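You operate a simulated robot arm through the tools that you are given. There is no shell and no other tool.

You are at the controls of a simulated two-armed robot. One attempt, no reset.

JOB
Wipe up the spill on the worktop by the microwave with the hand towel and put it back.

It is judged by the outcome, as a careful person would: the job done as asked, and still so three seconds after it is handed in. It fails if anything else is knocked over, pushed out of place, dropped, spilled or broken. Flat cloth is picked up by pressing the open fingertips on it (5 to 10 N) and closing them slowly along it; thin cloth reads only 2 to 8 mm in the jaws.

ROBOT AND FRAMES
Two 7-joint arms with two-finger parallel grippers on one trunk, on a base that drives. Base frame: it is fixed to the floor where the robot stands at the start and does not move with it; the origin is under the middle of the robot, x ahead of it, y to its left, z up. Readings come in mm, degrees, newtons and seconds.
The left shoulder is at the start at [39, 101, 1161], the right one opposite. With the tool pointing down near the work surface each hand reaches from about 220 to 520 mm from the robot's upright axis, wherever it stands, measured 20 degrees to its own side. Places, roughly: hand towel [2000, -1500, 1000]. Payload 2.4 kg a hand.
Tool frame (each hand has its own): the origin (TCP) lies between the finger pads and is the grasp point; the fingertips stand 24 mm ahead of it; z points along the fingers, y is the line along which they close. The gripper opens to 68 mm. The fingers are 17 mm wide and 10 mm thick; the gripper's body (40 by 70 mm) begins 41 mm behind the TCP.
Orientation is told as [roll, pitch, yaw] about the base's x, y, z axes, in that order, counted from this pose: with the fingers straight down and closing along the base's y, the tool's x points along the base's -x, its y along +y and its z along -z.

CONTROLS
- The arms move only by the tool arm_command. It takes "left_increments", "right_increments" or both (then of equal length, played together; a hand with none holds still); each is a list of rows, each a list of 3 entries, a list of its own where there are three numbers: the turn, a rotation vector about the tool's x, y, z in units of 6 degrees (1.0 is 6 degrees), then the shift along the tool's x, y, z in units of 25 mm (1.0 is 25 mm), then the finger opening in mm, from 0 to 68. In form: [[[rx, ry, rz], [dx, dy, dz], grip], ...]. A call has 1 to 20 rows; each row shifts and turns the commanded pose from where the row before left it, along the tool's axes as they then stand. A call with a number of a shift or a turn outside -1 to 1 is refused whole. A row lasts 0.2 s, in which the tool goes at most 50 mm and 8.6 degrees; a call with a longer step from one row to the next is refused whole, and so is a gripper value outside its range. Where a pose cannot be reached the arm comes as near as it can. A force on the tool above 40 N (or 10 N above the force at the start of the call, whichever is more), or a blocked arm, ends the call early, and 0.2 s more pass. The fingers move at their own pace (about 72 mm/s each) and stop on an object; they squeeze with about 22 N. The grip force told is the motor's: it shows also when the fingers shut on nothing. Time passes only in rows, and 0.2 s behind the last, so rows that do not move let the fingers close. The reply holds the time, the measured pose of the TCP, the force on the tool along the base axes, the opening and the grip force, in the units named above and with some noise, with the torque about the TCP (base axes, N m) and any sound that the robot's microphone picked up.
- Cameras (640 x 400 px; columns grow to the right, rows downward): "scene" is now at [126.8, 8.2, 1329.9]; the picture's right is [0.10, -0.99, 0.00], its down [-0.60, -0.06, -0.80] and it looks along [0.80, 0.08, -0.60] (base axes); focal length 289 px, centre (320, 200). "left" rides on the left gripper at [84, -11, -75] in its tool frame; the picture's right is [0.13, 0.99, 0.00], its down [-0.60, 0.08, -0.79] and it looks along [-0.79, 0.10, 0.61] (tool axes); focal length 251 px, centre (320, 200). "right" rides on the right gripper at [84, 11, -75] in its tool frame; the picture's right is [-0.13, 0.99, 0.00], its down [-0.60, -0.08, -0.79] and it looks along [-0.79, -0.10, 0.61] (tool axes); focal length 251 px, centre (320, 200). There is no depth. A picture from a camera that has moved, and an enlarged one, comes with that camera's place and axes in the base frame and with its lens. The place of the scene camera against the robot may be out by one fixed shift of up to 18 mm in any direction.
- get_image(camera): a new picture of that camera. The clock stands still meanwhile.
- raise_lower(by): slides the trunk up (or, below 0, down) by that many mm; the arms and the scene camera ride with it, the base frame stays. It gives what a move gives, with no picture.
- steer(legs): drives the robot by 1 to 6 legs, each [ahead, left, turn to the left] in mm, mm and degrees, along the robot's own axes; the way and the turn of a leg run together, so that a leg with both is an arc; at most 1500 mm and 180 degrees a leg. The arms and the cameras ride along, it lands a little off, and it stops where it bumps. It gives what a move gives.
- pan_tilt(pan, tilt): turns the head with the scene camera to pan (to the left, within 86 degrees either way) and tilt (down, from -29 to 69), counted from straight ahead of the robot. It gives what a move gives.
- inspect(camera, box): a new picture of the part [left, top, right, bottom] of that camera's present view, enlarged. The clock stands still meanwhile.
- hand_in(): hands the job in; it is judged then, once.

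Nothing tells you exact positions but the pictures and the camera data. Unless the task says otherwise, let go and move clear before handing in.

The tools are called after "Request:" as name(argument=value, ...) on one line, values as JSON. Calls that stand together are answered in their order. arm_command: Moves the arms, as the interface text tells. Its arguments: {"type":"object","properties":{"left_increments":{"type":"array","items":{"type":"array"}},"right_increments":{"type":"array","items":{"type":"array"}}},"required":[]} The other tools are called the same way: raise_lower (by) slides the trunk up or down; steer (legs) drives the base; pan_tilt (pan, tilt) turns the head that bears the scene camera; get_image (camera) takes a picture; inspect (camera, box) takes an enlarged picture of a part of a camera's view; hand_in () hands the job in.

At the start:

```text
time_s: 0.0
left_position: [359.3, 183.7, 1051.8]
left_tcp_rot: [0.0, 0.0, 0.1]
left_force: [0.1, 0.0, -0.1]
left_torque: [-0.04, 0.0, 0.0]
left_finger_gap: 68.2
left_grasp_force: 0.0
right_position: [350.7, -137.3, 1088.8]
right_tcp_rot: [0.1, -0.2, -0.1]
right_force: [-1.2, -0.1, -0.8]
right_torque: [-0.01, -0.02, 0.03]
right_finger_gap: 67.7
right_grasp_force: 0.0
trunk travel left (down, up): [-375.0, 475.0]
robot x, y, heading: [0.8, -0.5, 0.1]
head pan, tilt: [5.9, 36.8]
```

scene: 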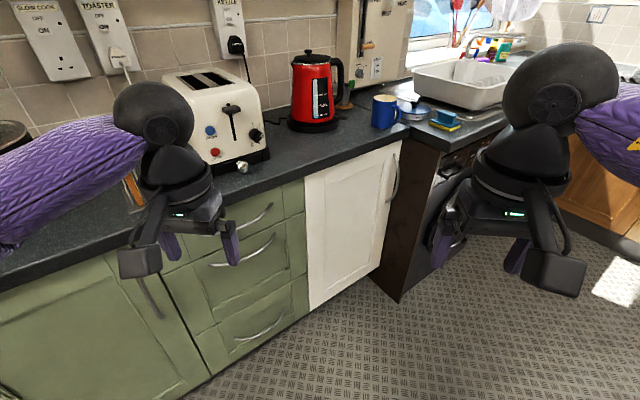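
right: 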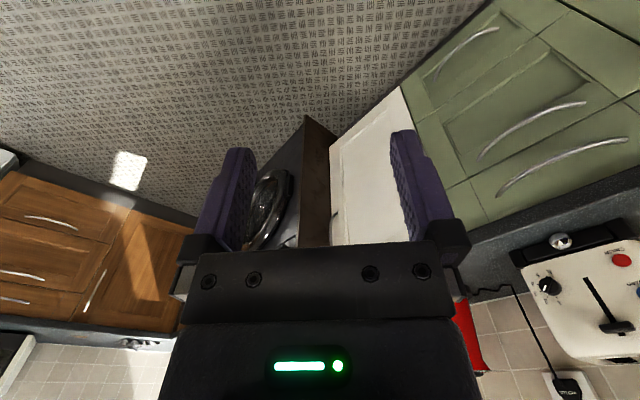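
left: 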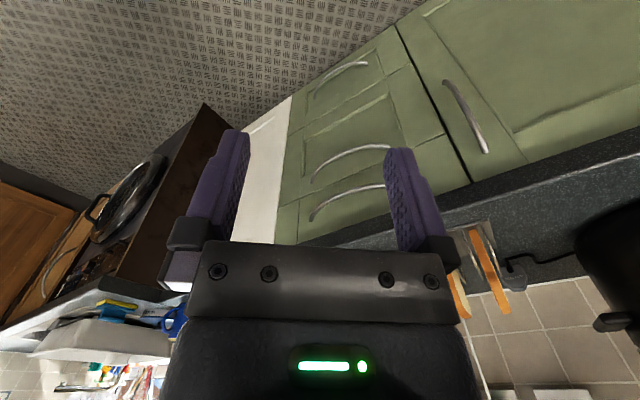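

I see a kitchen counter with a toaster, kettle, mug and sink; no microwave or towel is in view yet. I'll pan the head around to find them.

Request:
pan_tilt(pan=-40, tilt=20)

Request:
get_image(camera="scene")

Request:
pan_tilt(pan=60, tilt=25)

Request:
get_image(camera="scene")

```text
time_s: 1.1
left_position: [360.6, 183.6, 1053.1]
left_tcp_rot: [0.0, 0.1, -0.1]
left_force: [0.5, -0.8, -0.1]
left_torque: [0.06, -0.02, 0.01]
left_finger_gap: 68.1
left_grasp_force: 0.1
right_position: [351.8, -137.5, 1088.5]
right_tcp_rot: [0.1, 0.0, -0.1]
right_force: [0.0, -0.4, 0.6]
right_torque: [-0.03, 0.02, 0.02]
right_finger_gap: 68.1
right_grasp_force: 0.2
trunk travel left (down, up): [-375.0, 475.0]
robot x, y, heading: [-1.8, -0.8, 0.1]
head pan, tilt: [-40.0, 20.0]
```

```text
taken
camera scene: at [111.6, -60.5, 1356.5], right [-0.64, -0.77, 0.0], down [-0.26, 0.22, -0.94], along [0.72, -0.6, -0.34], focal length 289 px, centre (320, 200)
```

scene: 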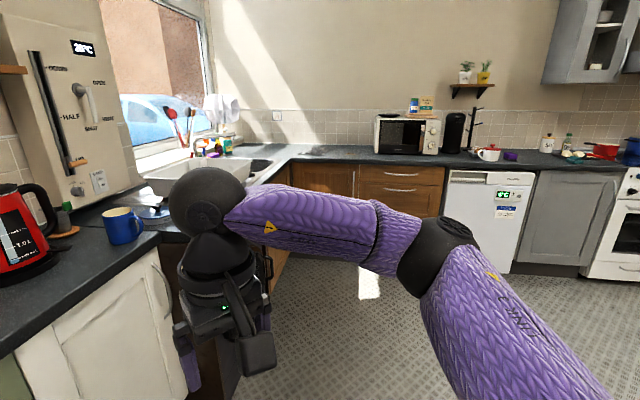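

```text
time_s: 2.9
left_position: [361.2, 183.7, 1052.4]
left_tcp_rot: [-0.1, 0.1, 0.0]
left_force: [-0.1, -0.6, 0.0]
left_torque: [-0.04, -0.01, -0.01]
left_finger_gap: 67.8
left_grasp_force: 0.1
right_position: [350.9, -137.7, 1088.8]
right_tcp_rot: [0.2, -0.1, -0.1]
right_force: [-0.4, 0.5, -0.4]
right_torque: [-0.01, -0.01, 0.01]
right_finger_gap: 67.9
right_grasp_force: 0.2
trunk travel left (down, up): [-375.0, 475.0]
robot x, y, heading: [-1.6, -3.1, -0.3]
head pan, tilt: [60.0, 25.0]
```

```text
taken
camera scene: at [86.3, 79.1, 1348.4], right [0.87, -0.5, 0.0], down [-0.21, -0.37, -0.91], along [0.45, 0.78, -0.42], focal length 289 px, centre (320, 200)
```

scene: 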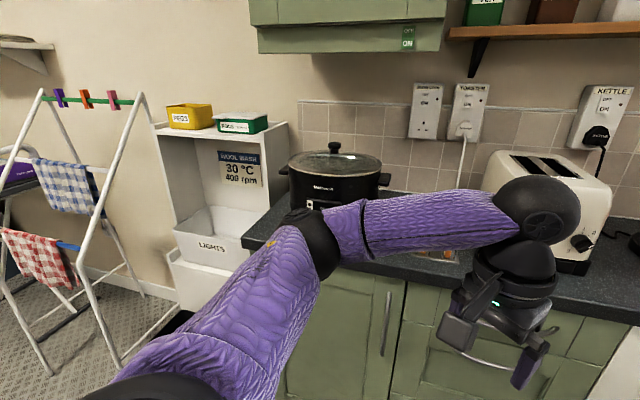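

The microwave stands on the far worktop to the right; I'll look closer there for the spill and the towel, and check the rest of the room to the right.

Request:
pan_tilt(pan=-40, tilt=15)

Request:
inspect(camera="scene", box=[340, 60, 540, 185])

Request:
inspect(camera="scene", box=[140, 60, 380, 210])

Request:
pan_tilt(pan=-80, tilt=20)

Request:
get_image(camera="scene")

```text
time_s: 4.7
left_position: [360.1, 183.8, 1053.4]
left_tcp_rot: [0.0, 0.0, 0.0]
left_force: [-0.5, 0.9, 0.2]
left_torque: [-0.01, -0.02, 0.01]
left_finger_gap: 68.2
left_grasp_force: 0.1
right_position: [350.6, -138.9, 1087.9]
right_tcp_rot: [0.0, -0.1, -0.1]
right_force: [-1.1, 0.4, -0.3]
right_torque: [-0.01, -0.01, -0.02]
right_finger_gap: 67.9
right_grasp_force: 0.1
trunk travel left (down, up): [-375.0, 475.0]
robot x, y, heading: [1.3, 4.0, -0.0]
head pan, tilt: [-40.0, 15.0]
```

```text
3.20 times, centred on (440, 122) of scene
camera zoom: at [111.8, -60.7, 1364.6], right [-0.64, -0.77, 0.0], down [-0.2, 0.17, -0.97], along [0.74, -0.62, -0.26], focal length 925 px, centre (-64, 448)
```

zoom: 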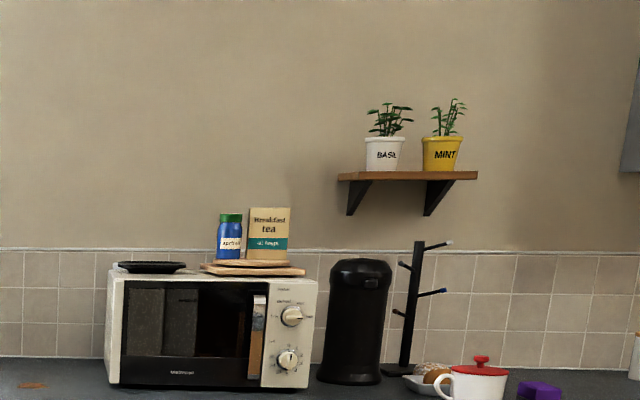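

```text
2.67 times, centred on (260, 135) of scene
camera zoom: at [111.8, -60.7, 1364.6], right [-0.64, -0.77, 0.0], down [-0.2, 0.17, -0.97], along [0.74, -0.62, -0.26], focal length 771 px, centre (480, 373)
```

zoom: 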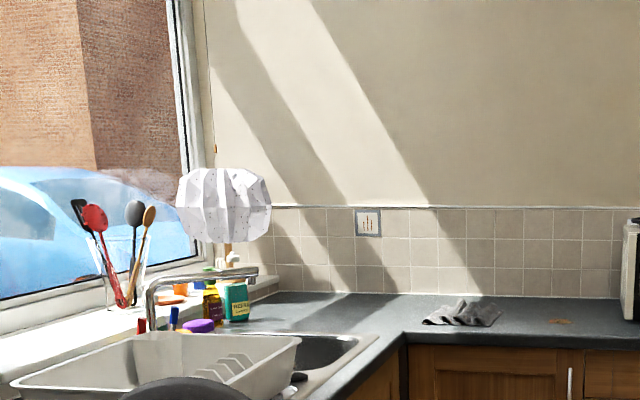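

```text
time_s: 5.7
left_position: [361.0, 182.8, 1051.4]
left_tcp_rot: [-0.1, 0.0, 0.0]
left_force: [0.2, -0.4, -0.1]
left_torque: [0.0, -0.01, 0.0]
left_finger_gap: 68.0
left_grasp_force: 0.0
right_position: [351.0, -138.3, 1087.6]
right_tcp_rot: [0.3, -0.1, -0.2]
right_force: [-0.6, 0.5, -0.6]
right_torque: [-0.01, 0.0, 0.02]
right_finger_gap: 68.0
right_grasp_force: 0.0
trunk travel left (down, up): [-375.0, 475.0]
robot x, y, heading: [-2.2, -1.0, 0.2]
head pan, tilt: [-80.0, 20.0]
```

```text
taken
camera scene: at [56.4, -92.4, 1356.5], right [-0.98, -0.17, 0.0], down [-0.06, 0.34, -0.94], along [0.16, -0.93, -0.34], focal length 289 px, centre (320, 200)
```

scene: 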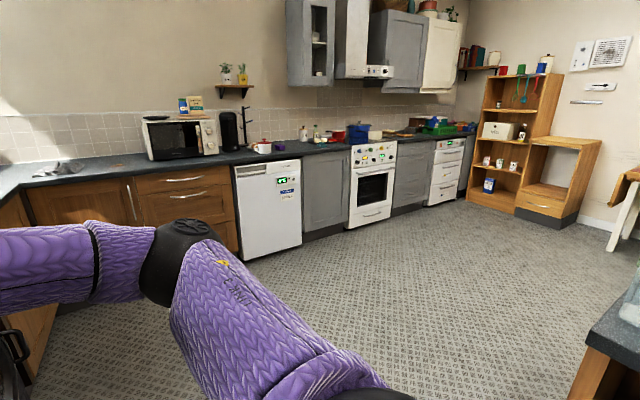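

The grey towel lies on the far worktop left of the microwave, with a brown spill between the two. That worktop runs at about 45° to my heading, so I'll turn to face it and drive closer, then look again.

Request:
steer(legs=[[0, 0, -44.5], [900, 0, 0]])

Request:
pan_tilt(pan=0, tilt=25)

Request:
get_image(camera="scene")

```text
time_s: 12.5
left_position: [1036.0, -737.4, 1052.6]
left_tcp_rot: [0.0, 0.1, -43.3]
left_force: [-0.5, -0.3, 0.5]
left_torque: [-0.03, -0.01, 0.0]
left_finger_gap: 68.0
left_grasp_force: 0.0
right_position: [808.4, -965.6, 1090.1]
right_tcp_rot: [0.1, 0.0, -43.5]
right_force: [-0.8, 0.5, 0.4]
right_torque: [0.0, 0.01, 0.03]
right_finger_gap: 68.3
right_grasp_force: 0.1
trunk travel left (down, up): [-375.0, 475.0]
robot x, y, heading: [648.9, -623.7, -43.6]
head pan, tilt: [-80.0, 20.0]
```

```text
time_s: 14.0
left_position: [1036.1, -738.3, 1052.8]
left_tcp_rot: [0.0, 0.1, -43.3]
left_force: [1.4, 0.3, 0.6]
left_torque: [0.01, -0.02, -0.02]
left_finger_gap: 68.2
left_grasp_force: 0.1
right_position: [809.2, -965.7, 1089.0]
right_tcp_rot: [0.2, -0.1, -43.5]
right_force: [-0.2, -0.8, 0.1]
right_torque: [0.0, 0.01, -0.01]
right_finger_gap: 68.0
right_grasp_force: 0.1
trunk travel left (down, up): [-375.0, 475.0]
robot x, y, heading: [648.5, -625.2, -43.3]
head pan, tilt: [0.0, 25.0]
```

```text
taken
camera scene: at [745.6, -712.3, 1348.4], right [-0.69, -0.73, 0.0], down [-0.31, 0.29, -0.91], along [0.66, -0.62, -0.42], focal length 289 px, centre (320, 200)
```

scene: 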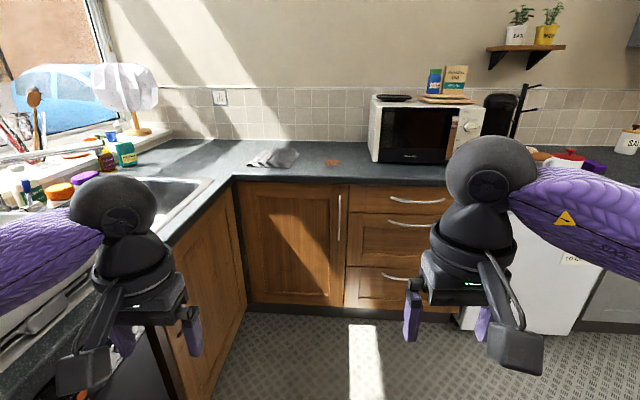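

The towel is on the worktop left of the brown spill, and the spill is just left of the microwave. I'll look down at my own base to judge how close I can drive, and zoom in on the target area.

Request:
inspect(camera="scene", box=[220, 120, 400, 232])

Request:
pan_tilt(pan=0, tilt=69)

Request:
get_image(camera="scene")

```text
3.56 times, centred on (310, 176) of scene
camera zoom: at [745.6, -712.3, 1348.4], right [-0.69, -0.73, 0.0], down [-0.31, 0.29, -0.91], along [0.66, -0.62, -0.42], focal length 1028 px, centre (356, 285)
```

zoom: 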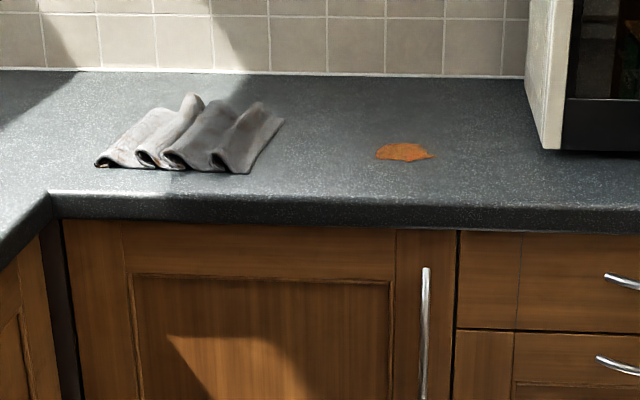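

```text
time_s: 15.1
left_position: [1035.3, -737.6, 1052.5]
left_tcp_rot: [0.1, 0.1, -43.4]
left_force: [0.3, -0.4, -0.2]
left_torque: [0.02, 0.0, -0.04]
left_finger_gap: 68.0
left_grasp_force: 0.0
right_position: [808.4, -964.4, 1088.9]
right_tcp_rot: [0.2, 0.0, -43.5]
right_force: [-0.1, -0.2, -0.3]
right_torque: [0.01, 0.02, 0.05]
right_finger_gap: 68.2
right_grasp_force: 0.1
trunk travel left (down, up): [-375.0, 475.0]
robot x, y, heading: [649.4, -626.7, -43.5]
head pan, tilt: [0.0, 68.8]
```

```text
taken
camera scene: at [719.3, -687.5, 1289.0], right [-0.69, -0.73, 0.0], down [-0.68, 0.64, -0.36], along [0.26, -0.25, -0.93], focal length 289 px, centre (320, 200)
```

scene: 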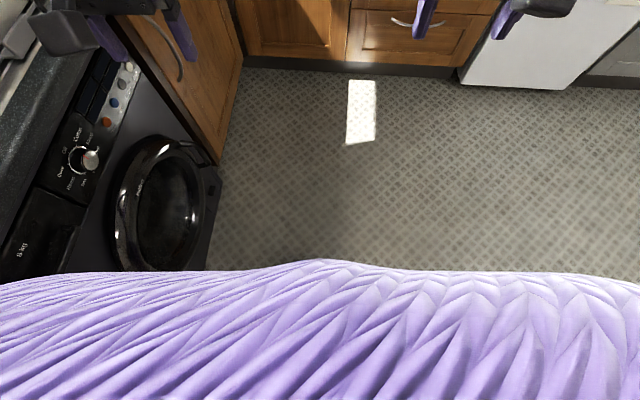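

The towel is a pleated cloth about 200 mm across with ridges, and the spill is about 80 mm across, roughly 180 mm left of the microwave. The worktop is about 4–5° off my heading, so I'll square up, and check the clearance of my left elbow against the sink counter.

Request:
steer(legs=[[0, 0, -4.5]])

Request:
pan_tilt(pan=45, tilt=35)

Request:
get_image(camera="scene")

Request:
pan_tilt(pan=0, tilt=30)

Request:
get_image(camera="scene")

```text
time_s: 16.0
left_position: [1025.8, -768.2, 1052.7]
left_tcp_rot: [0.0, 0.2, -47.7]
left_force: [-1.1, -0.2, -0.5]
left_torque: [0.02, 0.01, -0.03]
left_finger_gap: 68.1
left_grasp_force: 0.0
right_position: [782.0, -977.6, 1088.6]
right_tcp_rot: [0.0, -0.2, -48.0]
right_force: [0.1, 0.3, -0.2]
right_torque: [0.02, 0.03, -0.02]
right_finger_gap: 68.0
right_grasp_force: 0.0
trunk travel left (down, up): [-375.0, 475.0]
robot x, y, heading: [647.2, -624.1, -47.7]
head pan, tilt: [0.0, 68.8]
```

```text
time_s: 17.1
left_position: [1026.3, -768.8, 1051.4]
left_tcp_rot: [-0.1, 0.1, -47.8]
left_force: [-0.3, -0.2, 0.2]
left_torque: [0.02, 0.02, 0.01]
left_finger_gap: 68.0
left_grasp_force: 0.1
right_position: [781.3, -976.2, 1087.9]
right_tcp_rot: [0.1, -0.1, -48.0]
right_force: [-0.5, -0.8, 0.6]
right_torque: [0.03, 0.0, 0.02]
right_finger_gap: 67.9
right_grasp_force: 0.0
trunk travel left (down, up): [-375.0, 475.0]
robot x, y, heading: [647.1, -626.2, -47.7]
head pan, tilt: [45.0, 35.0]
```

```text
taken
camera scene: at [764.6, -655.4, 1332.6], right [-0.05, -1.0, 0.0], down [-0.57, 0.03, -0.82], along [0.82, -0.04, -0.57], focal length 289 px, centre (320, 200)
```

scene: 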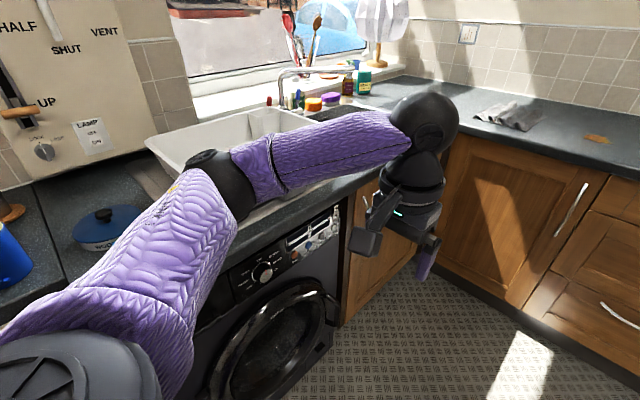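

```text
time_s: 18.2
left_position: [1024.5, -767.9, 1052.2]
left_tcp_rot: [-0.1, 0.1, -47.8]
left_force: [-0.1, -0.4, 0.0]
left_torque: [0.0, 0.03, 0.0]
left_finger_gap: 68.0
left_grasp_force: 0.1
right_position: [781.0, -976.1, 1088.4]
right_tcp_rot: [0.1, -0.1, -48.0]
right_force: [0.3, 1.1, -0.9]
right_torque: [0.0, 0.01, -0.04]
right_finger_gap: 67.9
right_grasp_force: 0.0
trunk travel left (down, up): [-375.0, 475.0]
robot x, y, heading: [649.1, -626.7, -47.9]
head pan, tilt: [0.0, 30.0]
```

```text
taken
camera scene: at [737.4, -717.9, 1340.4], right [-0.74, -0.67, 0.0], down [-0.34, 0.37, -0.87], along [0.58, -0.64, -0.5], focal length 289 px, centre (320, 200)
```

scene: 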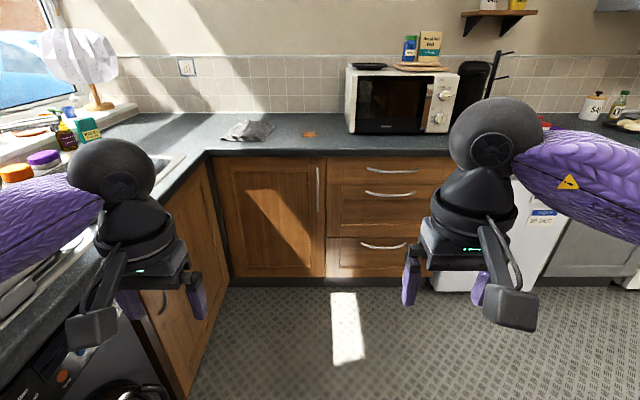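

The worktop edge is now square to me, and on this line my left elbow clears the sink counter. I'll drive ahead 700 mm and re-measure.

Request:
steer(legs=[[700, 0, 0]])

Request:
pan_tilt(pan=0, tilt=40)

Request:
get_image(camera="scene")

Request:
pan_tilt(pan=40, tilt=40)

Request:
get_image(camera="scene")

```text
time_s: 22.1
left_position: [1506.6, -1290.8, 1052.8]
left_tcp_rot: [-0.1, 0.0, -47.4]
left_force: [0.1, 0.7, -0.8]
left_torque: [-0.01, 0.03, 0.0]
left_finger_gap: 68.0
left_grasp_force: 0.0
right_position: [1263.4, -1501.0, 1087.3]
right_tcp_rot: [0.1, 0.1, -47.7]
right_force: [0.5, -0.3, 0.4]
right_torque: [-0.03, -0.02, 0.0]
right_finger_gap: 67.8
right_grasp_force: 0.1
trunk travel left (down, up): [-375.0, 475.0]
robot x, y, heading: [1125.9, -1146.3, -47.2]
head pan, tilt: [0.0, 30.0]
```

```text
time_s: 22.9
left_position: [1507.3, -1290.6, 1052.8]
left_tcp_rot: [0.0, 0.1, -47.4]
left_force: [-0.2, 0.7, -0.4]
left_torque: [-0.02, 0.05, 0.0]
left_finger_gap: 68.2
left_grasp_force: 0.0
right_position: [1263.8, -1500.2, 1088.1]
right_tcp_rot: [0.2, -0.1, -47.7]
right_force: [-0.7, 0.2, 0.5]
right_torque: [-0.02, 0.04, -0.03]
right_finger_gap: 68.1
right_grasp_force: 0.1
trunk travel left (down, up): [-375.0, 475.0]
robot x, y, heading: [1125.5, -1149.7, -47.4]
head pan, tilt: [0.0, 40.0]
```

```text
taken
camera scene: at [1213.5, -1238.8, 1325.1], right [-0.74, -0.68, 0.0], down [-0.43, 0.47, -0.77], along [0.52, -0.56, -0.64], focal length 289 px, centre (320, 200)
```

scene: 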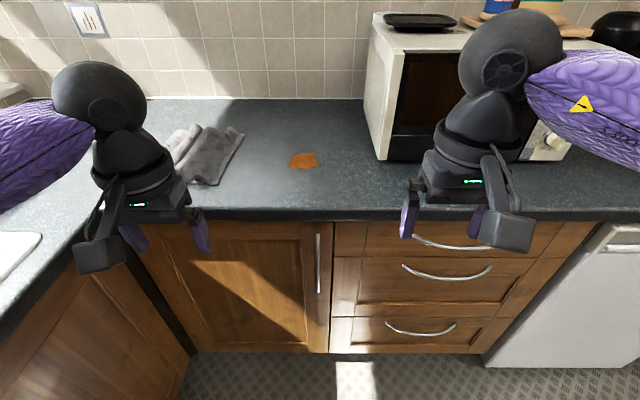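

```text
time_s: 23.9
left_position: [1505.6, -1291.2, 1052.5]
left_tcp_rot: [0.0, 0.2, -47.5]
left_force: [0.2, -0.1, -0.1]
left_torque: [-0.02, -0.03, -0.01]
left_finger_gap: 68.4
left_grasp_force: 0.0
right_position: [1262.7, -1501.0, 1087.4]
right_tcp_rot: [0.1, -0.1, -47.7]
right_force: [-0.7, 0.3, -1.2]
right_torque: [0.0, 0.0, -0.03]
right_finger_gap: 68.1
right_grasp_force: 0.1
trunk travel left (down, up): [-375.0, 475.0]
robot x, y, heading: [1127.3, -1151.1, -47.6]
head pan, tilt: [40.0, 40.0]
```

```text
taken
camera scene: at [1240.3, -1187.2, 1325.1], right [-0.13, -0.99, 0.0], down [-0.64, 0.08, -0.77], along [0.76, -0.1, -0.64], focal length 289 px, centre (320, 200)
```

scene: 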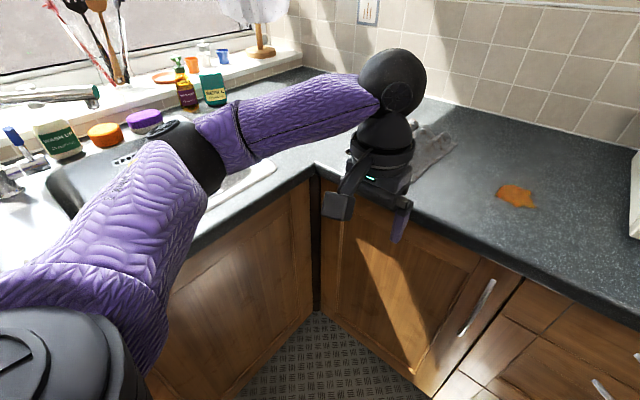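

The worktop surface is at about z = 915, the edge about 590 mm ahead of my axis, the spill about 190 mm in from it, the towel to its left. I'll pull the right hand back so it stays clear of the microwave, then creep closer.

Request:
arm_command(right_increments=[[[0, 0, 0], [1, 0, 0], 68], [[0, 0, 0], [1, 0, 0], 68], [[0, 0, 0], [1, 0, 0], 68], [[0, 0, 0], [1, 0, 0], 68]])

Request:
steer(legs=[[200, 0, 0]])

Request:
pan_tilt(pan=15, tilt=50)

Request:
get_image(camera="scene")

Request:
get_image(camera="left")

```text
time_s: 24.9
left_position: [1504.8, -1289.2, 1050.9]
left_tcp_rot: [0.0, 0.1, -47.4]
left_force: [0.3, 0.4, -0.5]
left_torque: [0.0, -0.01, 0.01]
left_finger_gap: 67.9
left_grasp_force: 0.0
right_position: [1194.6, -1427.1, 1088.1]
right_tcp_rot: [0.1, -0.1, -47.6]
right_force: [0.2, -0.6, 0.1]
right_torque: [-0.01, 0.0, 0.0]
right_finger_gap: 68.1
right_grasp_force: 0.0
trunk travel left (down, up): [-375.0, 475.0]
robot x, y, heading: [1131.3, -1149.1, -47.5]
head pan, tilt: [40.0, 40.0]
```

```text
time_s: 26.5
left_position: [1638.8, -1436.0, 1051.9]
left_tcp_rot: [0.0, 0.2, -47.4]
left_force: [1.0, -0.3, 0.4]
left_torque: [-0.01, -0.01, 0.04]
left_finger_gap: 67.9
left_grasp_force: 0.1
right_position: [1328.3, -1572.3, 1087.7]
right_tcp_rot: [0.1, 0.0, -47.6]
right_force: [0.0, 0.2, 0.1]
right_torque: [-0.02, -0.02, -0.02]
right_finger_gap: 67.8
right_grasp_force: 0.2
trunk travel left (down, up): [-375.0, 475.0]
robot x, y, heading: [1262.1, -1295.6, -47.5]
head pan, tilt: [40.0, 40.0]
```

```text
time_s: 27.4
left_position: [1638.5, -1436.1, 1052.0]
left_tcp_rot: [0.0, 0.1, -47.4]
left_force: [0.3, 0.7, 0.2]
left_torque: [0.02, 0.03, 0.01]
left_finger_gap: 67.9
left_grasp_force: 0.0
right_position: [1327.5, -1571.3, 1089.0]
right_tcp_rot: [0.1, 0.0, -47.6]
right_force: [-0.1, -0.5, -0.1]
right_torque: [0.02, 0.04, 0.02]
right_finger_gap: 68.3
right_grasp_force: 0.2
trunk travel left (down, up): [-375.0, 475.0]
robot x, y, heading: [1253.8, -1293.6, -47.6]
head pan, tilt: [15.0, 50.0]
```

```text
taken
camera scene: at [1353.8, -1362.0, 1310.9], right [-0.54, -0.84, 0.0], down [-0.65, 0.41, -0.64], along [0.54, -0.34, -0.77], focal length 289 px, centre (320, 200)
```

scene: 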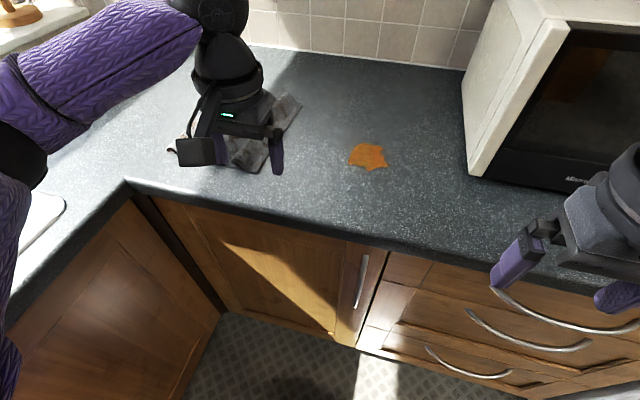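

```text
taken
camera left: at [1574.3, -1380.7, 1127.3], right [0.64, 0.77, 0.0], down [0.47, -0.39, 0.79], along [0.61, -0.51, -0.61], focal length 251 px, centre (320, 200)
```

left: 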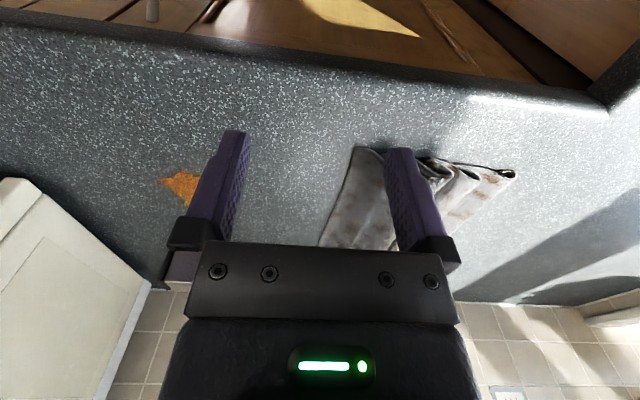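

The towel lies under and ahead of the left hand, spill to its right. I'll zoom in with both cameras to see the cloth's shape.

Request:
inspect(camera="left", box=[300, 120, 540, 270])

Request:
inspect(camera="scene", box=[140, 60, 420, 235])

```text
2.67 times, centred on (420, 195) of left
camera zoom: at [1574.3, -1380.7, 1127.3], right [0.64, 0.77, 0.0], down [0.47, -0.39, 0.79], along [0.61, -0.51, -0.61], focal length 670 px, centre (53, 213)
```

zoom: 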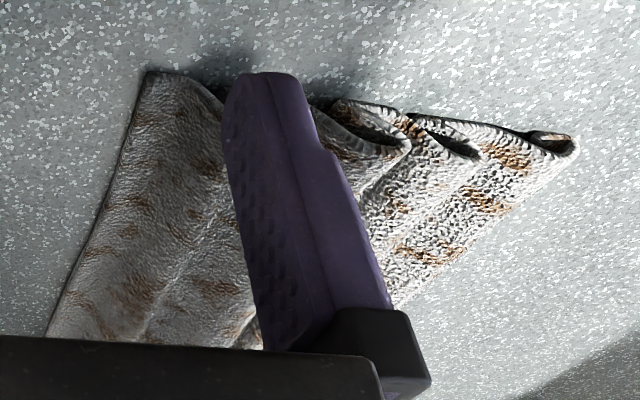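

```text
2.29 times, centred on (280, 148) of scene
camera zoom: at [1353.8, -1362.0, 1310.9], right [-0.54, -0.84, 0.0], down [-0.65, 0.41, -0.64], along [0.54, -0.34, -0.77], focal length 661 px, centre (411, 320)
```

zoom: 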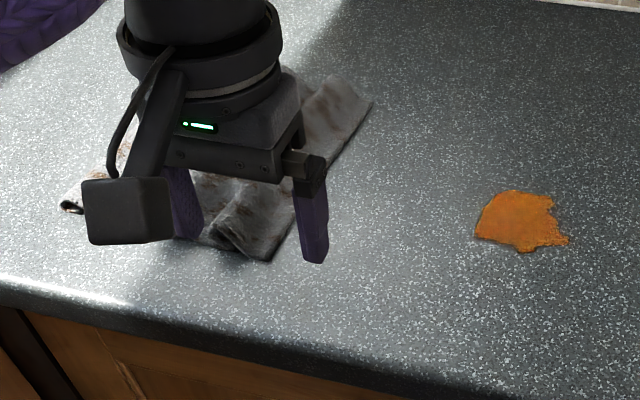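

The cloth has pleats running away from me, so a ridge can be pinched with the fingers closing sideways. I'll check the clearance between my body and the cabinet before creeping in further.

Request:
pan_tilt(pan=0, tilt=69)

Request:
get_image(camera="scene")

Request:
get_image(camera="right")

```text
time_s: 28.2
left_position: [1639.0, -1435.9, 1052.4]
left_tcp_rot: [0.0, 0.0, -47.4]
left_force: [0.1, 0.1, 0.5]
left_torque: [0.0, -0.03, 0.0]
left_finger_gap: 68.1
left_grasp_force: 0.0
right_position: [1328.9, -1571.6, 1088.3]
right_tcp_rot: [0.1, -0.1, -47.6]
right_force: [0.2, 1.0, 0.1]
right_torque: [0.0, 0.0, -0.02]
right_finger_gap: 68.2
right_grasp_force: 0.1
trunk travel left (down, up): [-375.0, 475.0]
robot x, y, heading: [1260.4, -1295.7, -47.8]
head pan, tilt: [0.0, 68.8]
```

```text
taken
camera scene: at [1326.6, -1361.9, 1289.0], right [-0.74, -0.68, 0.0], down [-0.63, 0.69, -0.36], along [0.25, -0.27, -0.93], focal length 289 px, centre (320, 200)
```

scene: 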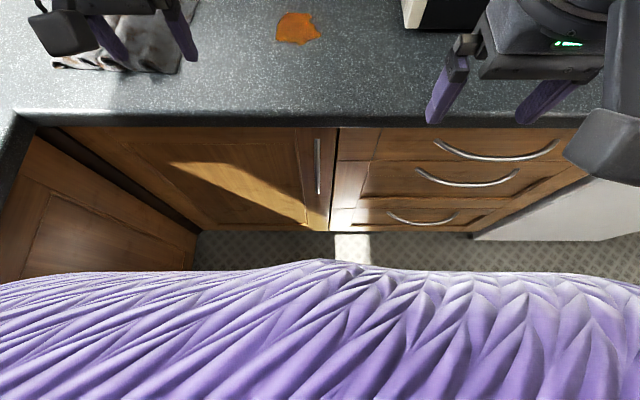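

```text
taken
camera right: at [1279.6, -1500.7, 1164.2], right [0.82, 0.57, 0.0], down [0.35, -0.5, 0.79], along [0.46, -0.65, -0.61], focal length 251 px, centre (320, 200)
```

right: 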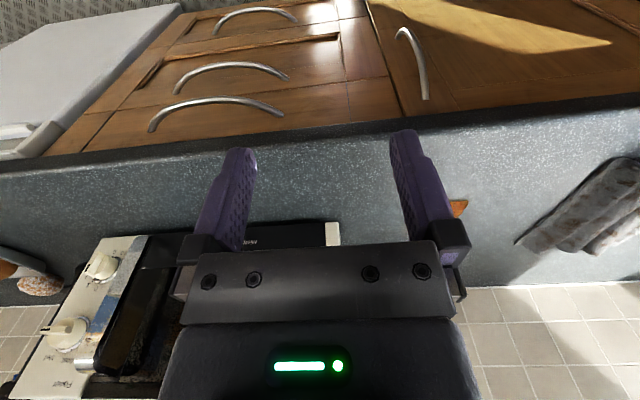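

The body outline stays well behind the toe-kick, so another 110 mm ahead is safe; that brings both towel and spill within the left hand's reach.

Request:
steer(legs=[[110, 0, 0]])

Request:
pan_tilt(pan=20, tilt=55)

Request:
get_image(camera="scene")

Request:
get_image(camera="left")

```text
time_s: 29.4
left_position: [1711.5, -1515.0, 1051.5]
left_tcp_rot: [0.0, 0.2, -47.4]
left_force: [0.4, -0.1, -0.2]
left_torque: [0.01, -0.01, 0.0]
left_finger_gap: 68.1
left_grasp_force: 0.1
right_position: [1401.5, -1650.4, 1089.4]
right_tcp_rot: [0.1, 0.0, -47.6]
right_force: [0.8, 0.9, 0.1]
right_torque: [-0.01, 0.02, 0.01]
right_finger_gap: 68.0
right_grasp_force: 0.1
trunk travel left (down, up): [-375.0, 475.0]
robot x, y, heading: [1335.0, -1372.8, -47.6]
head pan, tilt: [0.0, 68.8]
```

```text
time_s: 30.2
left_position: [1711.5, -1513.7, 1052.0]
left_tcp_rot: [-0.1, 0.0, -47.4]
left_force: [-0.4, -0.1, 0.3]
left_torque: [0.01, 0.01, -0.02]
left_finger_gap: 68.1
left_grasp_force: 0.0
right_position: [1400.6, -1650.2, 1088.4]
right_tcp_rot: [0.2, -0.1, -47.5]
right_force: [-0.5, 0.4, 0.1]
right_torque: [0.01, 0.0, 0.0]
right_finger_gap: 68.2
right_grasp_force: 0.1
trunk travel left (down, up): [-375.0, 475.0]
robot x, y, heading: [1332.0, -1374.0, -47.4]
head pan, tilt: [20.0, 55.0]
```

```text
taken
camera scene: at [1425.6, -1433.4, 1304.4], right [-0.46, -0.89, 0.0], down [-0.73, 0.38, -0.57], along [0.51, -0.26, -0.82], focal length 289 px, centre (320, 200)
```

scene: 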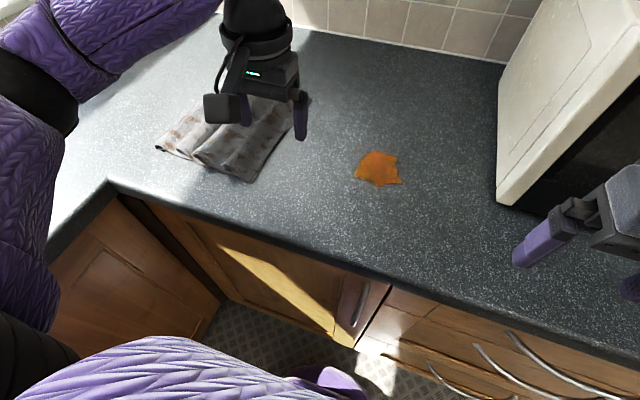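

```text
taken
camera left: at [1647.3, -1460.1, 1127.3], right [0.64, 0.77, 0.0], down [0.47, -0.39, 0.79], along [0.61, -0.51, -0.61], focal length 251 px, centre (320, 200)
```

left: 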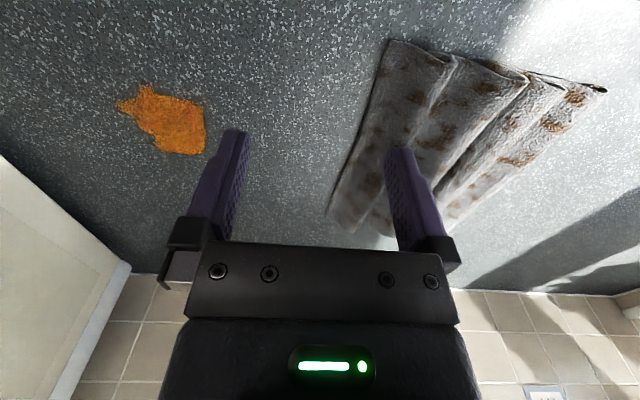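

Both are now well in view from the left hand camera; I'll zoom in on the towel's pleats to choose the pinch point.

Request:
inspect(camera="left", box=[310, 20, 630, 220])

Request:
inspect(camera="scene", box=[140, 80, 420, 255])

```text
2.00 times, centred on (470, 120) of left
camera zoom: at [1647.3, -1460.1, 1127.3], right [0.64, 0.77, 0.0], down [0.47, -0.39, 0.79], along [0.61, -0.51, -0.61], focal length 503 px, centre (20, 360)
```

zoom: 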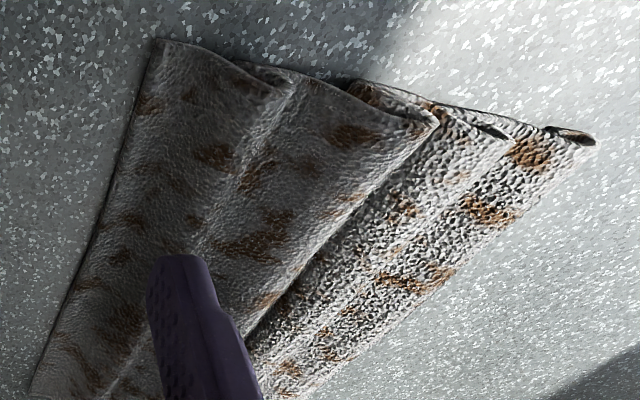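

```text
2.29 times, centred on (280, 168) of scene
camera zoom: at [1425.6, -1433.4, 1304.4], right [-0.46, -0.89, 0.0], down [-0.73, 0.38, -0.57], along [0.51, -0.26, -0.82], focal length 661 px, centre (411, 274)
```

zoom: 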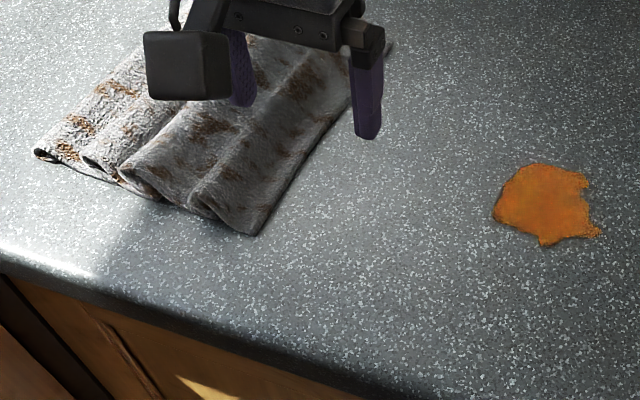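

The pleat crests run straight ahead of me, one around 290 mm and one around 335 mm to the left of my axis, and the towel's middle is about 460 mm ahead. I'll move the open left hand above the middle of it at the present height and look again.

Request:
arm_command(left_increments=[[[0, 0, 0], [-0.568, 0.968, 0], 68], [[0, 0, 0], [-0.568, 0.968, 0], 68], [[0, 0, 0], [-0.568, 0.968, 0], 68], [[0, 0, 0], [-0.568, 0.968, 0], 68], [[0, 0, 0], [-0.568, 0.968, 0], 68], [[0, 0, 0], [0, 0, 0], 68]])

Request:
get_image(camera="left")

Request:
get_image(camera="scene")

```text
time_s: 31.6
left_position: [1848.6, -1484.2, 1052.8]
left_tcp_rot: [0.0, 0.2, -47.4]
left_force: [0.0, -0.2, 0.9]
left_torque: [-0.01, 0.03, -0.01]
left_finger_gap: 67.7
left_grasp_force: 0.1
right_position: [1400.6, -1650.7, 1088.7]
right_tcp_rot: [0.0, -0.1, -47.6]
right_force: [-0.1, 0.1, 0.2]
right_torque: [0.01, 0.0, 0.01]
right_finger_gap: 67.9
right_grasp_force: 0.1
trunk travel left (down, up): [-375.0, 475.0]
robot x, y, heading: [1332.8, -1374.7, -47.5]
head pan, tilt: [20.0, 55.0]
```

```text
taken
camera left: at [1784.0, -1430.3, 1127.9], right [0.64, 0.77, 0.0], down [0.47, -0.39, 0.79], along [0.61, -0.51, -0.61], focal length 251 px, centre (320, 200)
```

left: 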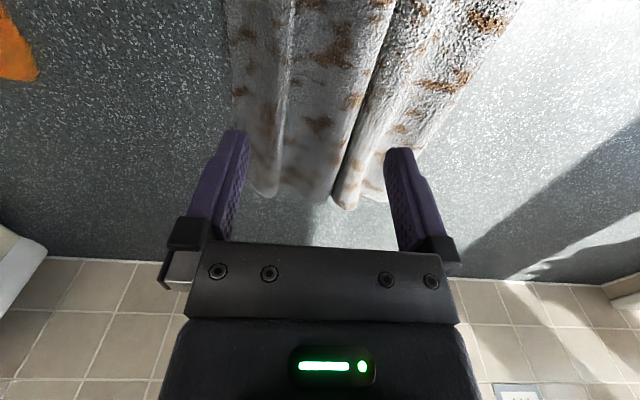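

```text
taken
camera scene: at [1425.8, -1433.4, 1304.4], right [-0.46, -0.89, 0.0], down [-0.73, 0.38, -0.57], along [0.51, -0.26, -0.82], focal length 289 px, centre (320, 200)
```

scene: 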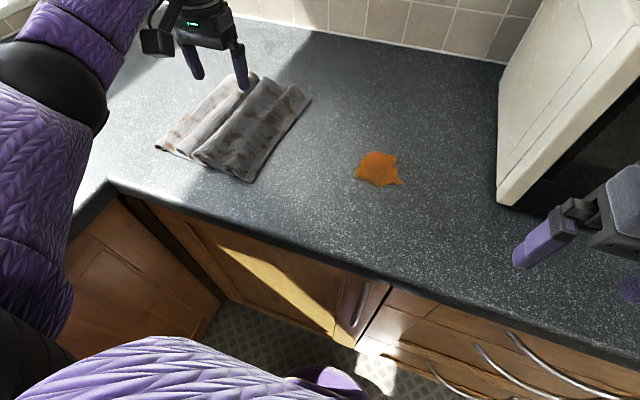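

The hand is above the middle of the cloth, straddling the flap between two crests. I'll shift it slightly left and ahead to the towel's centre and lower to just above the cloth.

Request:
arm_command(left_increments=[[[0, 0, 0], [-0.8, 0.8, 0], 68], [[0, 0, 0], [0, 0, 0.75], 68], [[0, 0, 0], [0, 0, 0.75], 68], [[0, 0, 0], [0, 0, 0.75], 68], [[0, 0, 0], [0, 0, 0.75], 68], [[0, 0, 0], [0, 0, 0], 68]])

Request:
get_image(camera="left")

Request:
inspect(camera="scene", box=[120, 0, 360, 200])

```text
time_s: 33.0
left_position: [1878.2, -1485.6, 977.4]
left_tcp_rot: [-0.1, 0.1, -47.4]
left_force: [0.7, -0.2, 1.3]
left_torque: [-0.02, 0.01, 0.01]
left_finger_gap: 68.0
left_grasp_force: 0.1
right_position: [1401.1, -1650.9, 1088.5]
right_tcp_rot: [0.1, -0.1, -47.7]
right_force: [-0.2, -0.1, 0.5]
right_torque: [0.01, -0.02, -0.01]
right_finger_gap: 68.0
right_grasp_force: 0.2
trunk travel left (down, up): [-375.0, 475.0]
robot x, y, heading: [1333.1, -1372.3, -47.6]
head pan, tilt: [20.0, 55.0]
```

```text
taken
camera left: at [1813.1, -1431.7, 1051.7], right [0.64, 0.77, 0.0], down [0.47, -0.39, 0.79], along [0.61, -0.51, -0.61], focal length 251 px, centre (320, 200)
```

left: 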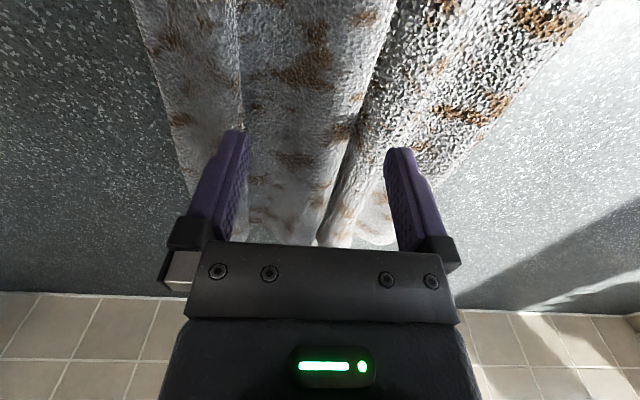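

```text
2.00 times, centred on (240, 100) of scene
camera zoom: at [1425.7, -1433.4, 1304.4], right [-0.46, -0.89, 0.0], down [-0.73, 0.38, -0.57], along [0.51, -0.26, -0.82], focal length 578 px, centre (480, 400)
```

zoom: 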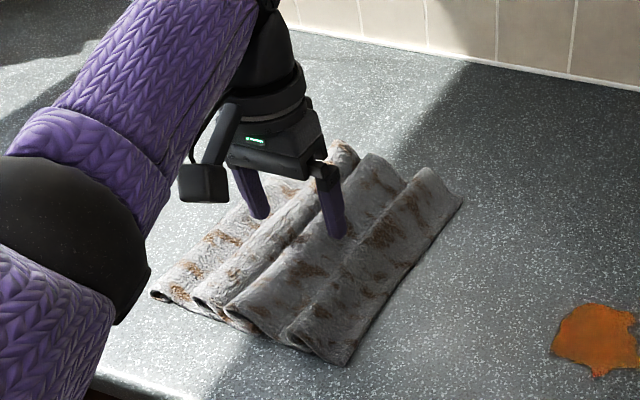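

Crest 2 of the cloth lies between the open fingers. I'll lower gently until the fingertips press the cloth.

Request:
arm_command(left_increments=[[[0, 0, 0], [0, 0, 0.2], 68], [[0, 0, 0], [0, 0, 0.2], 68], [[0, 0, 0], [0, 0, 0.2], 68], [[0, 0, 0], [0, 0, 0.2], 68], [[0, 0, 0], [0, 0, 0], 68]])

```text
time_s: 34.2
left_position: [1877.7, -1486.3, 957.3]
left_tcp_rot: [0.0, 0.1, -47.4]
left_force: [-0.8, -0.7, 0.5]
left_torque: [-0.03, -0.02, -0.02]
left_finger_gap: 68.0
left_grasp_force: 0.1
right_position: [1400.8, -1650.8, 1087.9]
right_tcp_rot: [0.1, -0.1, -47.6]
right_force: [0.0, -1.1, 0.3]
right_torque: [-0.03, 0.0, -0.02]
right_finger_gap: 67.9
right_grasp_force: 0.1
trunk travel left (down, up): [-375.0, 475.0]
robot x, y, heading: [1332.7, -1373.6, -47.7]
head pan, tilt: [20.0, 55.0]
```

No contact force yet at TCP z = 957 (fingertips about 933). I'll keep lowering in small steps.

Request:
arm_command(left_increments=[[[0, 0, 0], [0, 0, 0.12], 68], [[0, 0, 0], [0, 0, 0.12], 68], [[0, 0, 0], [0, 0, 0.12], 68], [[0, 0, 0], [0, 0, 0], 68]])

Request:
get_image(camera="left")

```text
time_s: 35.2
left_position: [1877.2, -1484.5, 947.1]
left_tcp_rot: [0.0, 0.1, -47.4]
left_force: [1.3, 0.3, 0.9]
left_torque: [0.05, -0.03, 0.03]
left_finger_gap: 68.1
left_grasp_force: 0.0
right_position: [1401.1, -1650.7, 1088.4]
right_tcp_rot: [0.1, 0.0, -47.6]
right_force: [-0.3, -0.2, -0.3]
right_torque: [-0.03, 0.0, -0.01]
right_finger_gap: 67.9
right_grasp_force: 0.1
trunk travel left (down, up): [-375.0, 475.0]
robot x, y, heading: [1335.6, -1377.6, -47.6]
head pan, tilt: [20.0, 55.0]
```

```text
taken
camera left: at [1812.4, -1431.1, 1022.9], right [0.64, 0.77, 0.0], down [0.47, -0.39, 0.79], along [0.61, -0.51, -0.61], focal length 251 px, centre (320, 200)
```

left: 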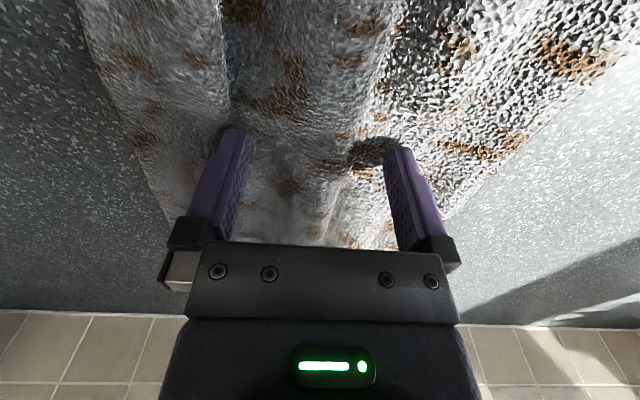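

The left fingertip's shadow is close under it; nearly touching. Lowering in 2–3 mm steps.

Request:
arm_command(left_increments=[[[0, 0, 0], [0, 0, 0.1], 68], [[0, 0, 0], [0, 0, 0.1], 68], [[0, 0, 0], [0, 0, 0], 68]])

```text
time_s: 36.0
left_position: [1875.8, -1485.4, 943.6]
left_tcp_rot: [0.0, 0.2, -47.4]
left_force: [0.2, 1.0, 3.9]
left_torque: [0.09, -0.11, 0.0]
left_finger_gap: 68.2
left_grasp_force: 0.1
right_position: [1400.0, -1650.7, 1090.7]
right_tcp_rot: [0.1, -0.1, -47.6]
right_force: [-0.9, 0.3, 0.0]
right_torque: [0.0, 0.02, 0.02]
right_finger_gap: 67.9
right_grasp_force: 0.0
trunk travel left (down, up): [-375.0, 475.0]
robot x, y, heading: [1332.1, -1368.0, -47.3]
head pan, tilt: [20.0, 55.0]
```

Contact: 3.9 N at z ≈ 943.6. One or two more small steps to get 5–10 N.

Request:
arm_command(left_increments=[[[0, 0, 0], [0, 0, 0.06], 68], [[0, 0, 0], [0, 0, 0], 68]])

```text
time_s: 36.6
left_position: [1877.1, -1486.1, 941.8]
left_tcp_rot: [0.0, 0.1, -47.4]
left_force: [-0.8, 1.1, 6.2]
left_torque: [0.2, -0.19, 0.06]
left_finger_gap: 68.2
left_grasp_force: 0.1
right_position: [1401.0, -1650.7, 1088.7]
right_tcp_rot: [0.1, -0.1, -47.6]
right_force: [-0.6, -1.4, 1.1]
right_torque: [0.0, -0.02, -0.05]
right_finger_gap: 68.0
right_grasp_force: 0.1
trunk travel left (down, up): [-375.0, 475.0]
robot x, y, heading: [1335.4, -1372.4, -47.6]
head pan, tilt: [20.0, 55.0]
```

6.2 N now, though the torque says it's mostly on the left finger. One more small step to load both.

Request:
arm_command(left_increments=[[[0, 0, 0], [0, 0, 0.06], 68], [[0, 0, 0], [0, 0, 0], 68]])

Request:
get_image(camera="left")

```text
time_s: 37.2
left_position: [1876.3, -1484.4, 941.0]
left_tcp_rot: [0.0, 0.0, -47.4]
left_force: [2.0, 1.6, 16.5]
left_torque: [0.44, -0.49, 0.02]
left_finger_gap: 67.6
left_grasp_force: 0.0
right_position: [1400.9, -1650.2, 1088.8]
right_tcp_rot: [0.0, -0.1, -47.6]
right_force: [-0.9, -0.6, 0.6]
right_torque: [0.03, 0.0, -0.03]
right_finger_gap: 68.0
right_grasp_force: 0.2
trunk travel left (down, up): [-375.0, 475.0]
robot x, y, heading: [1329.8, -1371.5, -47.5]
head pan, tilt: [20.0, 55.0]
```

```text
taken
camera left: at [1812.0, -1431.3, 1015.9], right [0.64, 0.77, 0.0], down [0.47, -0.39, 0.79], along [0.61, -0.51, -0.61], focal length 251 px, centre (320, 200)
```

left: 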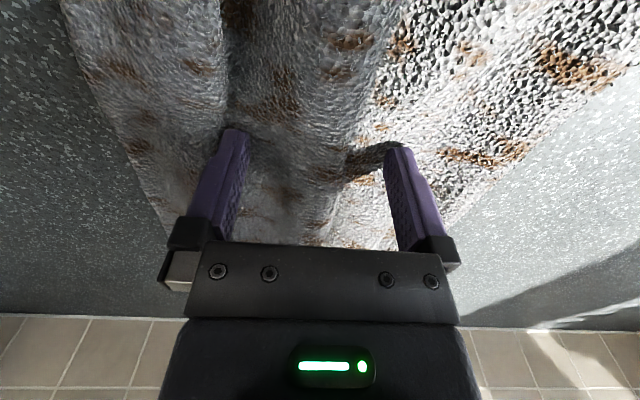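

All the load is on the left finger (it sits on more layers). I'll roll the tool about 3° to bring the right finger down and relieve the left.

Request:
arm_command(left_increments=[[[-0.25, 0, 0], [0, 0, 0], 68], [[-0.25, 0, 0], [0, 0, 0], 68], [[0, 0, 0], [0, 0, 0], 68]])

```text
time_s: 38.0
left_position: [1875.7, -1487.5, 940.5]
left_tcp_rot: [3.0, 0.1, -47.4]
left_force: [-0.9, -0.3, 6.8]
left_torque: [0.08, -0.04, 0.02]
left_finger_gap: 67.8
left_grasp_force: 0.1
right_position: [1401.1, -1651.4, 1088.2]
right_tcp_rot: [0.1, -0.1, -47.5]
right_force: [-0.8, 0.4, -1.0]
right_torque: [-0.02, -0.01, 0.0]
right_finger_gap: 68.2
right_grasp_force: 0.2
trunk travel left (down, up): [-375.0, 475.0]
robot x, y, heading: [1328.9, -1373.0, -47.6]
head pan, tilt: [20.0, 55.0]
```

Now 6.8 N shared by both fingers. I'll close slowly, in stages.

Request:
arm_command(left_increments=[[[0, 0, 0], [0, 0, 0], 64], [[0, 0, 0], [0, 0, 0], 60], [[0, 0, 0], [0, 0, 0], 56], [[0, 0, 0], [0, 0, 0], 52], [[0, 0, 0], [0, 0, 0], 48], [[0, 0, 0], [0, 0, 0], 44]])

Request:
get_image(camera="left")

```text
time_s: 39.4
left_position: [1876.3, -1486.5, 941.2]
left_tcp_rot: [2.9, 0.2, -47.4]
left_force: [-1.8, -0.6, 7.2]
left_torque: [0.08, -0.1, -0.01]
left_finger_gap: 43.3
left_grasp_force: 0.0
right_position: [1400.5, -1650.3, 1088.7]
right_tcp_rot: [0.2, -0.1, -47.7]
right_force: [-0.1, 0.5, -0.2]
right_torque: [0.04, 0.0, -0.05]
right_finger_gap: 67.8
right_grasp_force: 0.1
trunk travel left (down, up): [-375.0, 475.0]
robot x, y, heading: [1333.8, -1375.0, -47.7]
head pan, tilt: [20.0, 55.0]
```

```text
taken
camera left: at [1808.9, -1434.6, 1015.1], right [0.64, 0.77, 0.05], down [0.44, -0.42, 0.8], along [0.63, -0.49, -0.6], focal length 251 px, centre (320, 200)
```

left: 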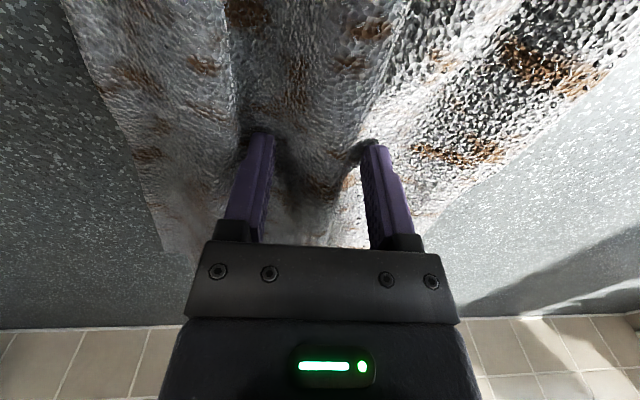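

The cloth is gathering between the fingers with a steady ~7 N. I'll go on closing slowly.

Request:
arm_command(left_increments=[[[0, 0, 0], [0, 0, 0], 40], [[0, 0, 0], [0, 0, 0], 36], [[0, 0, 0], [0, 0, 0], 32], [[0, 0, 0], [0, 0, 0], 28], [[0, 0, 0], [0, 0, 0], 24], [[0, 0, 0], [0, 0, 0], 20], [[0, 0, 0], [0, 0, 0], 16], [[0, 0, 0], [0, 0, 0], 12], [[0, 0, 0], [0, 0, 0], 8], [[0, 0, 0], [0, 0, 0], 4], [[0, 0, 0], [0, 0, 0], 0], [[0, 0, 0], [0, 0, 0], 0]])

Request:
get_image(camera="left")

```text
time_s: 42.0
left_position: [1875.4, -1485.3, 940.9]
left_tcp_rot: [3.1, 0.1, -47.4]
left_force: [2.3, 2.6, 11.2]
left_torque: [0.15, -0.2, 0.01]
left_finger_gap: 10.3
left_grasp_force: 22.2
right_position: [1401.3, -1649.8, 1089.5]
right_tcp_rot: [0.2, -0.1, -47.6]
right_force: [-0.3, 0.0, 0.9]
right_torque: [0.01, 0.02, -0.03]
right_finger_gap: 67.9
right_grasp_force: 0.1
trunk travel left (down, up): [-375.0, 475.0]
robot x, y, heading: [1335.1, -1370.1, -47.7]
head pan, tilt: [20.0, 55.0]
```

```text
taken
camera left: at [1809.0, -1434.0, 1015.2], right [0.64, 0.77, 0.05], down [0.44, -0.42, 0.8], along [0.63, -0.49, -0.6], focal length 251 px, centre (320, 200)
```

left: 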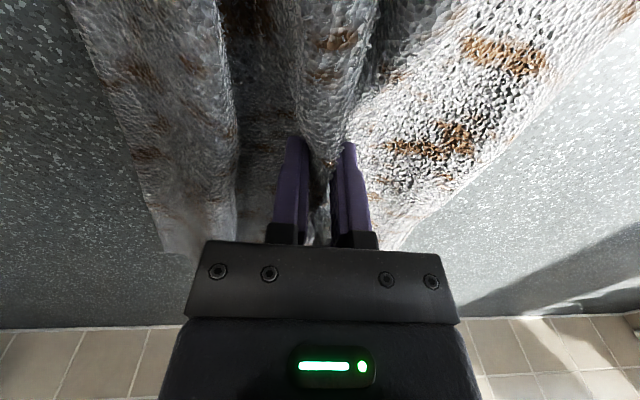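

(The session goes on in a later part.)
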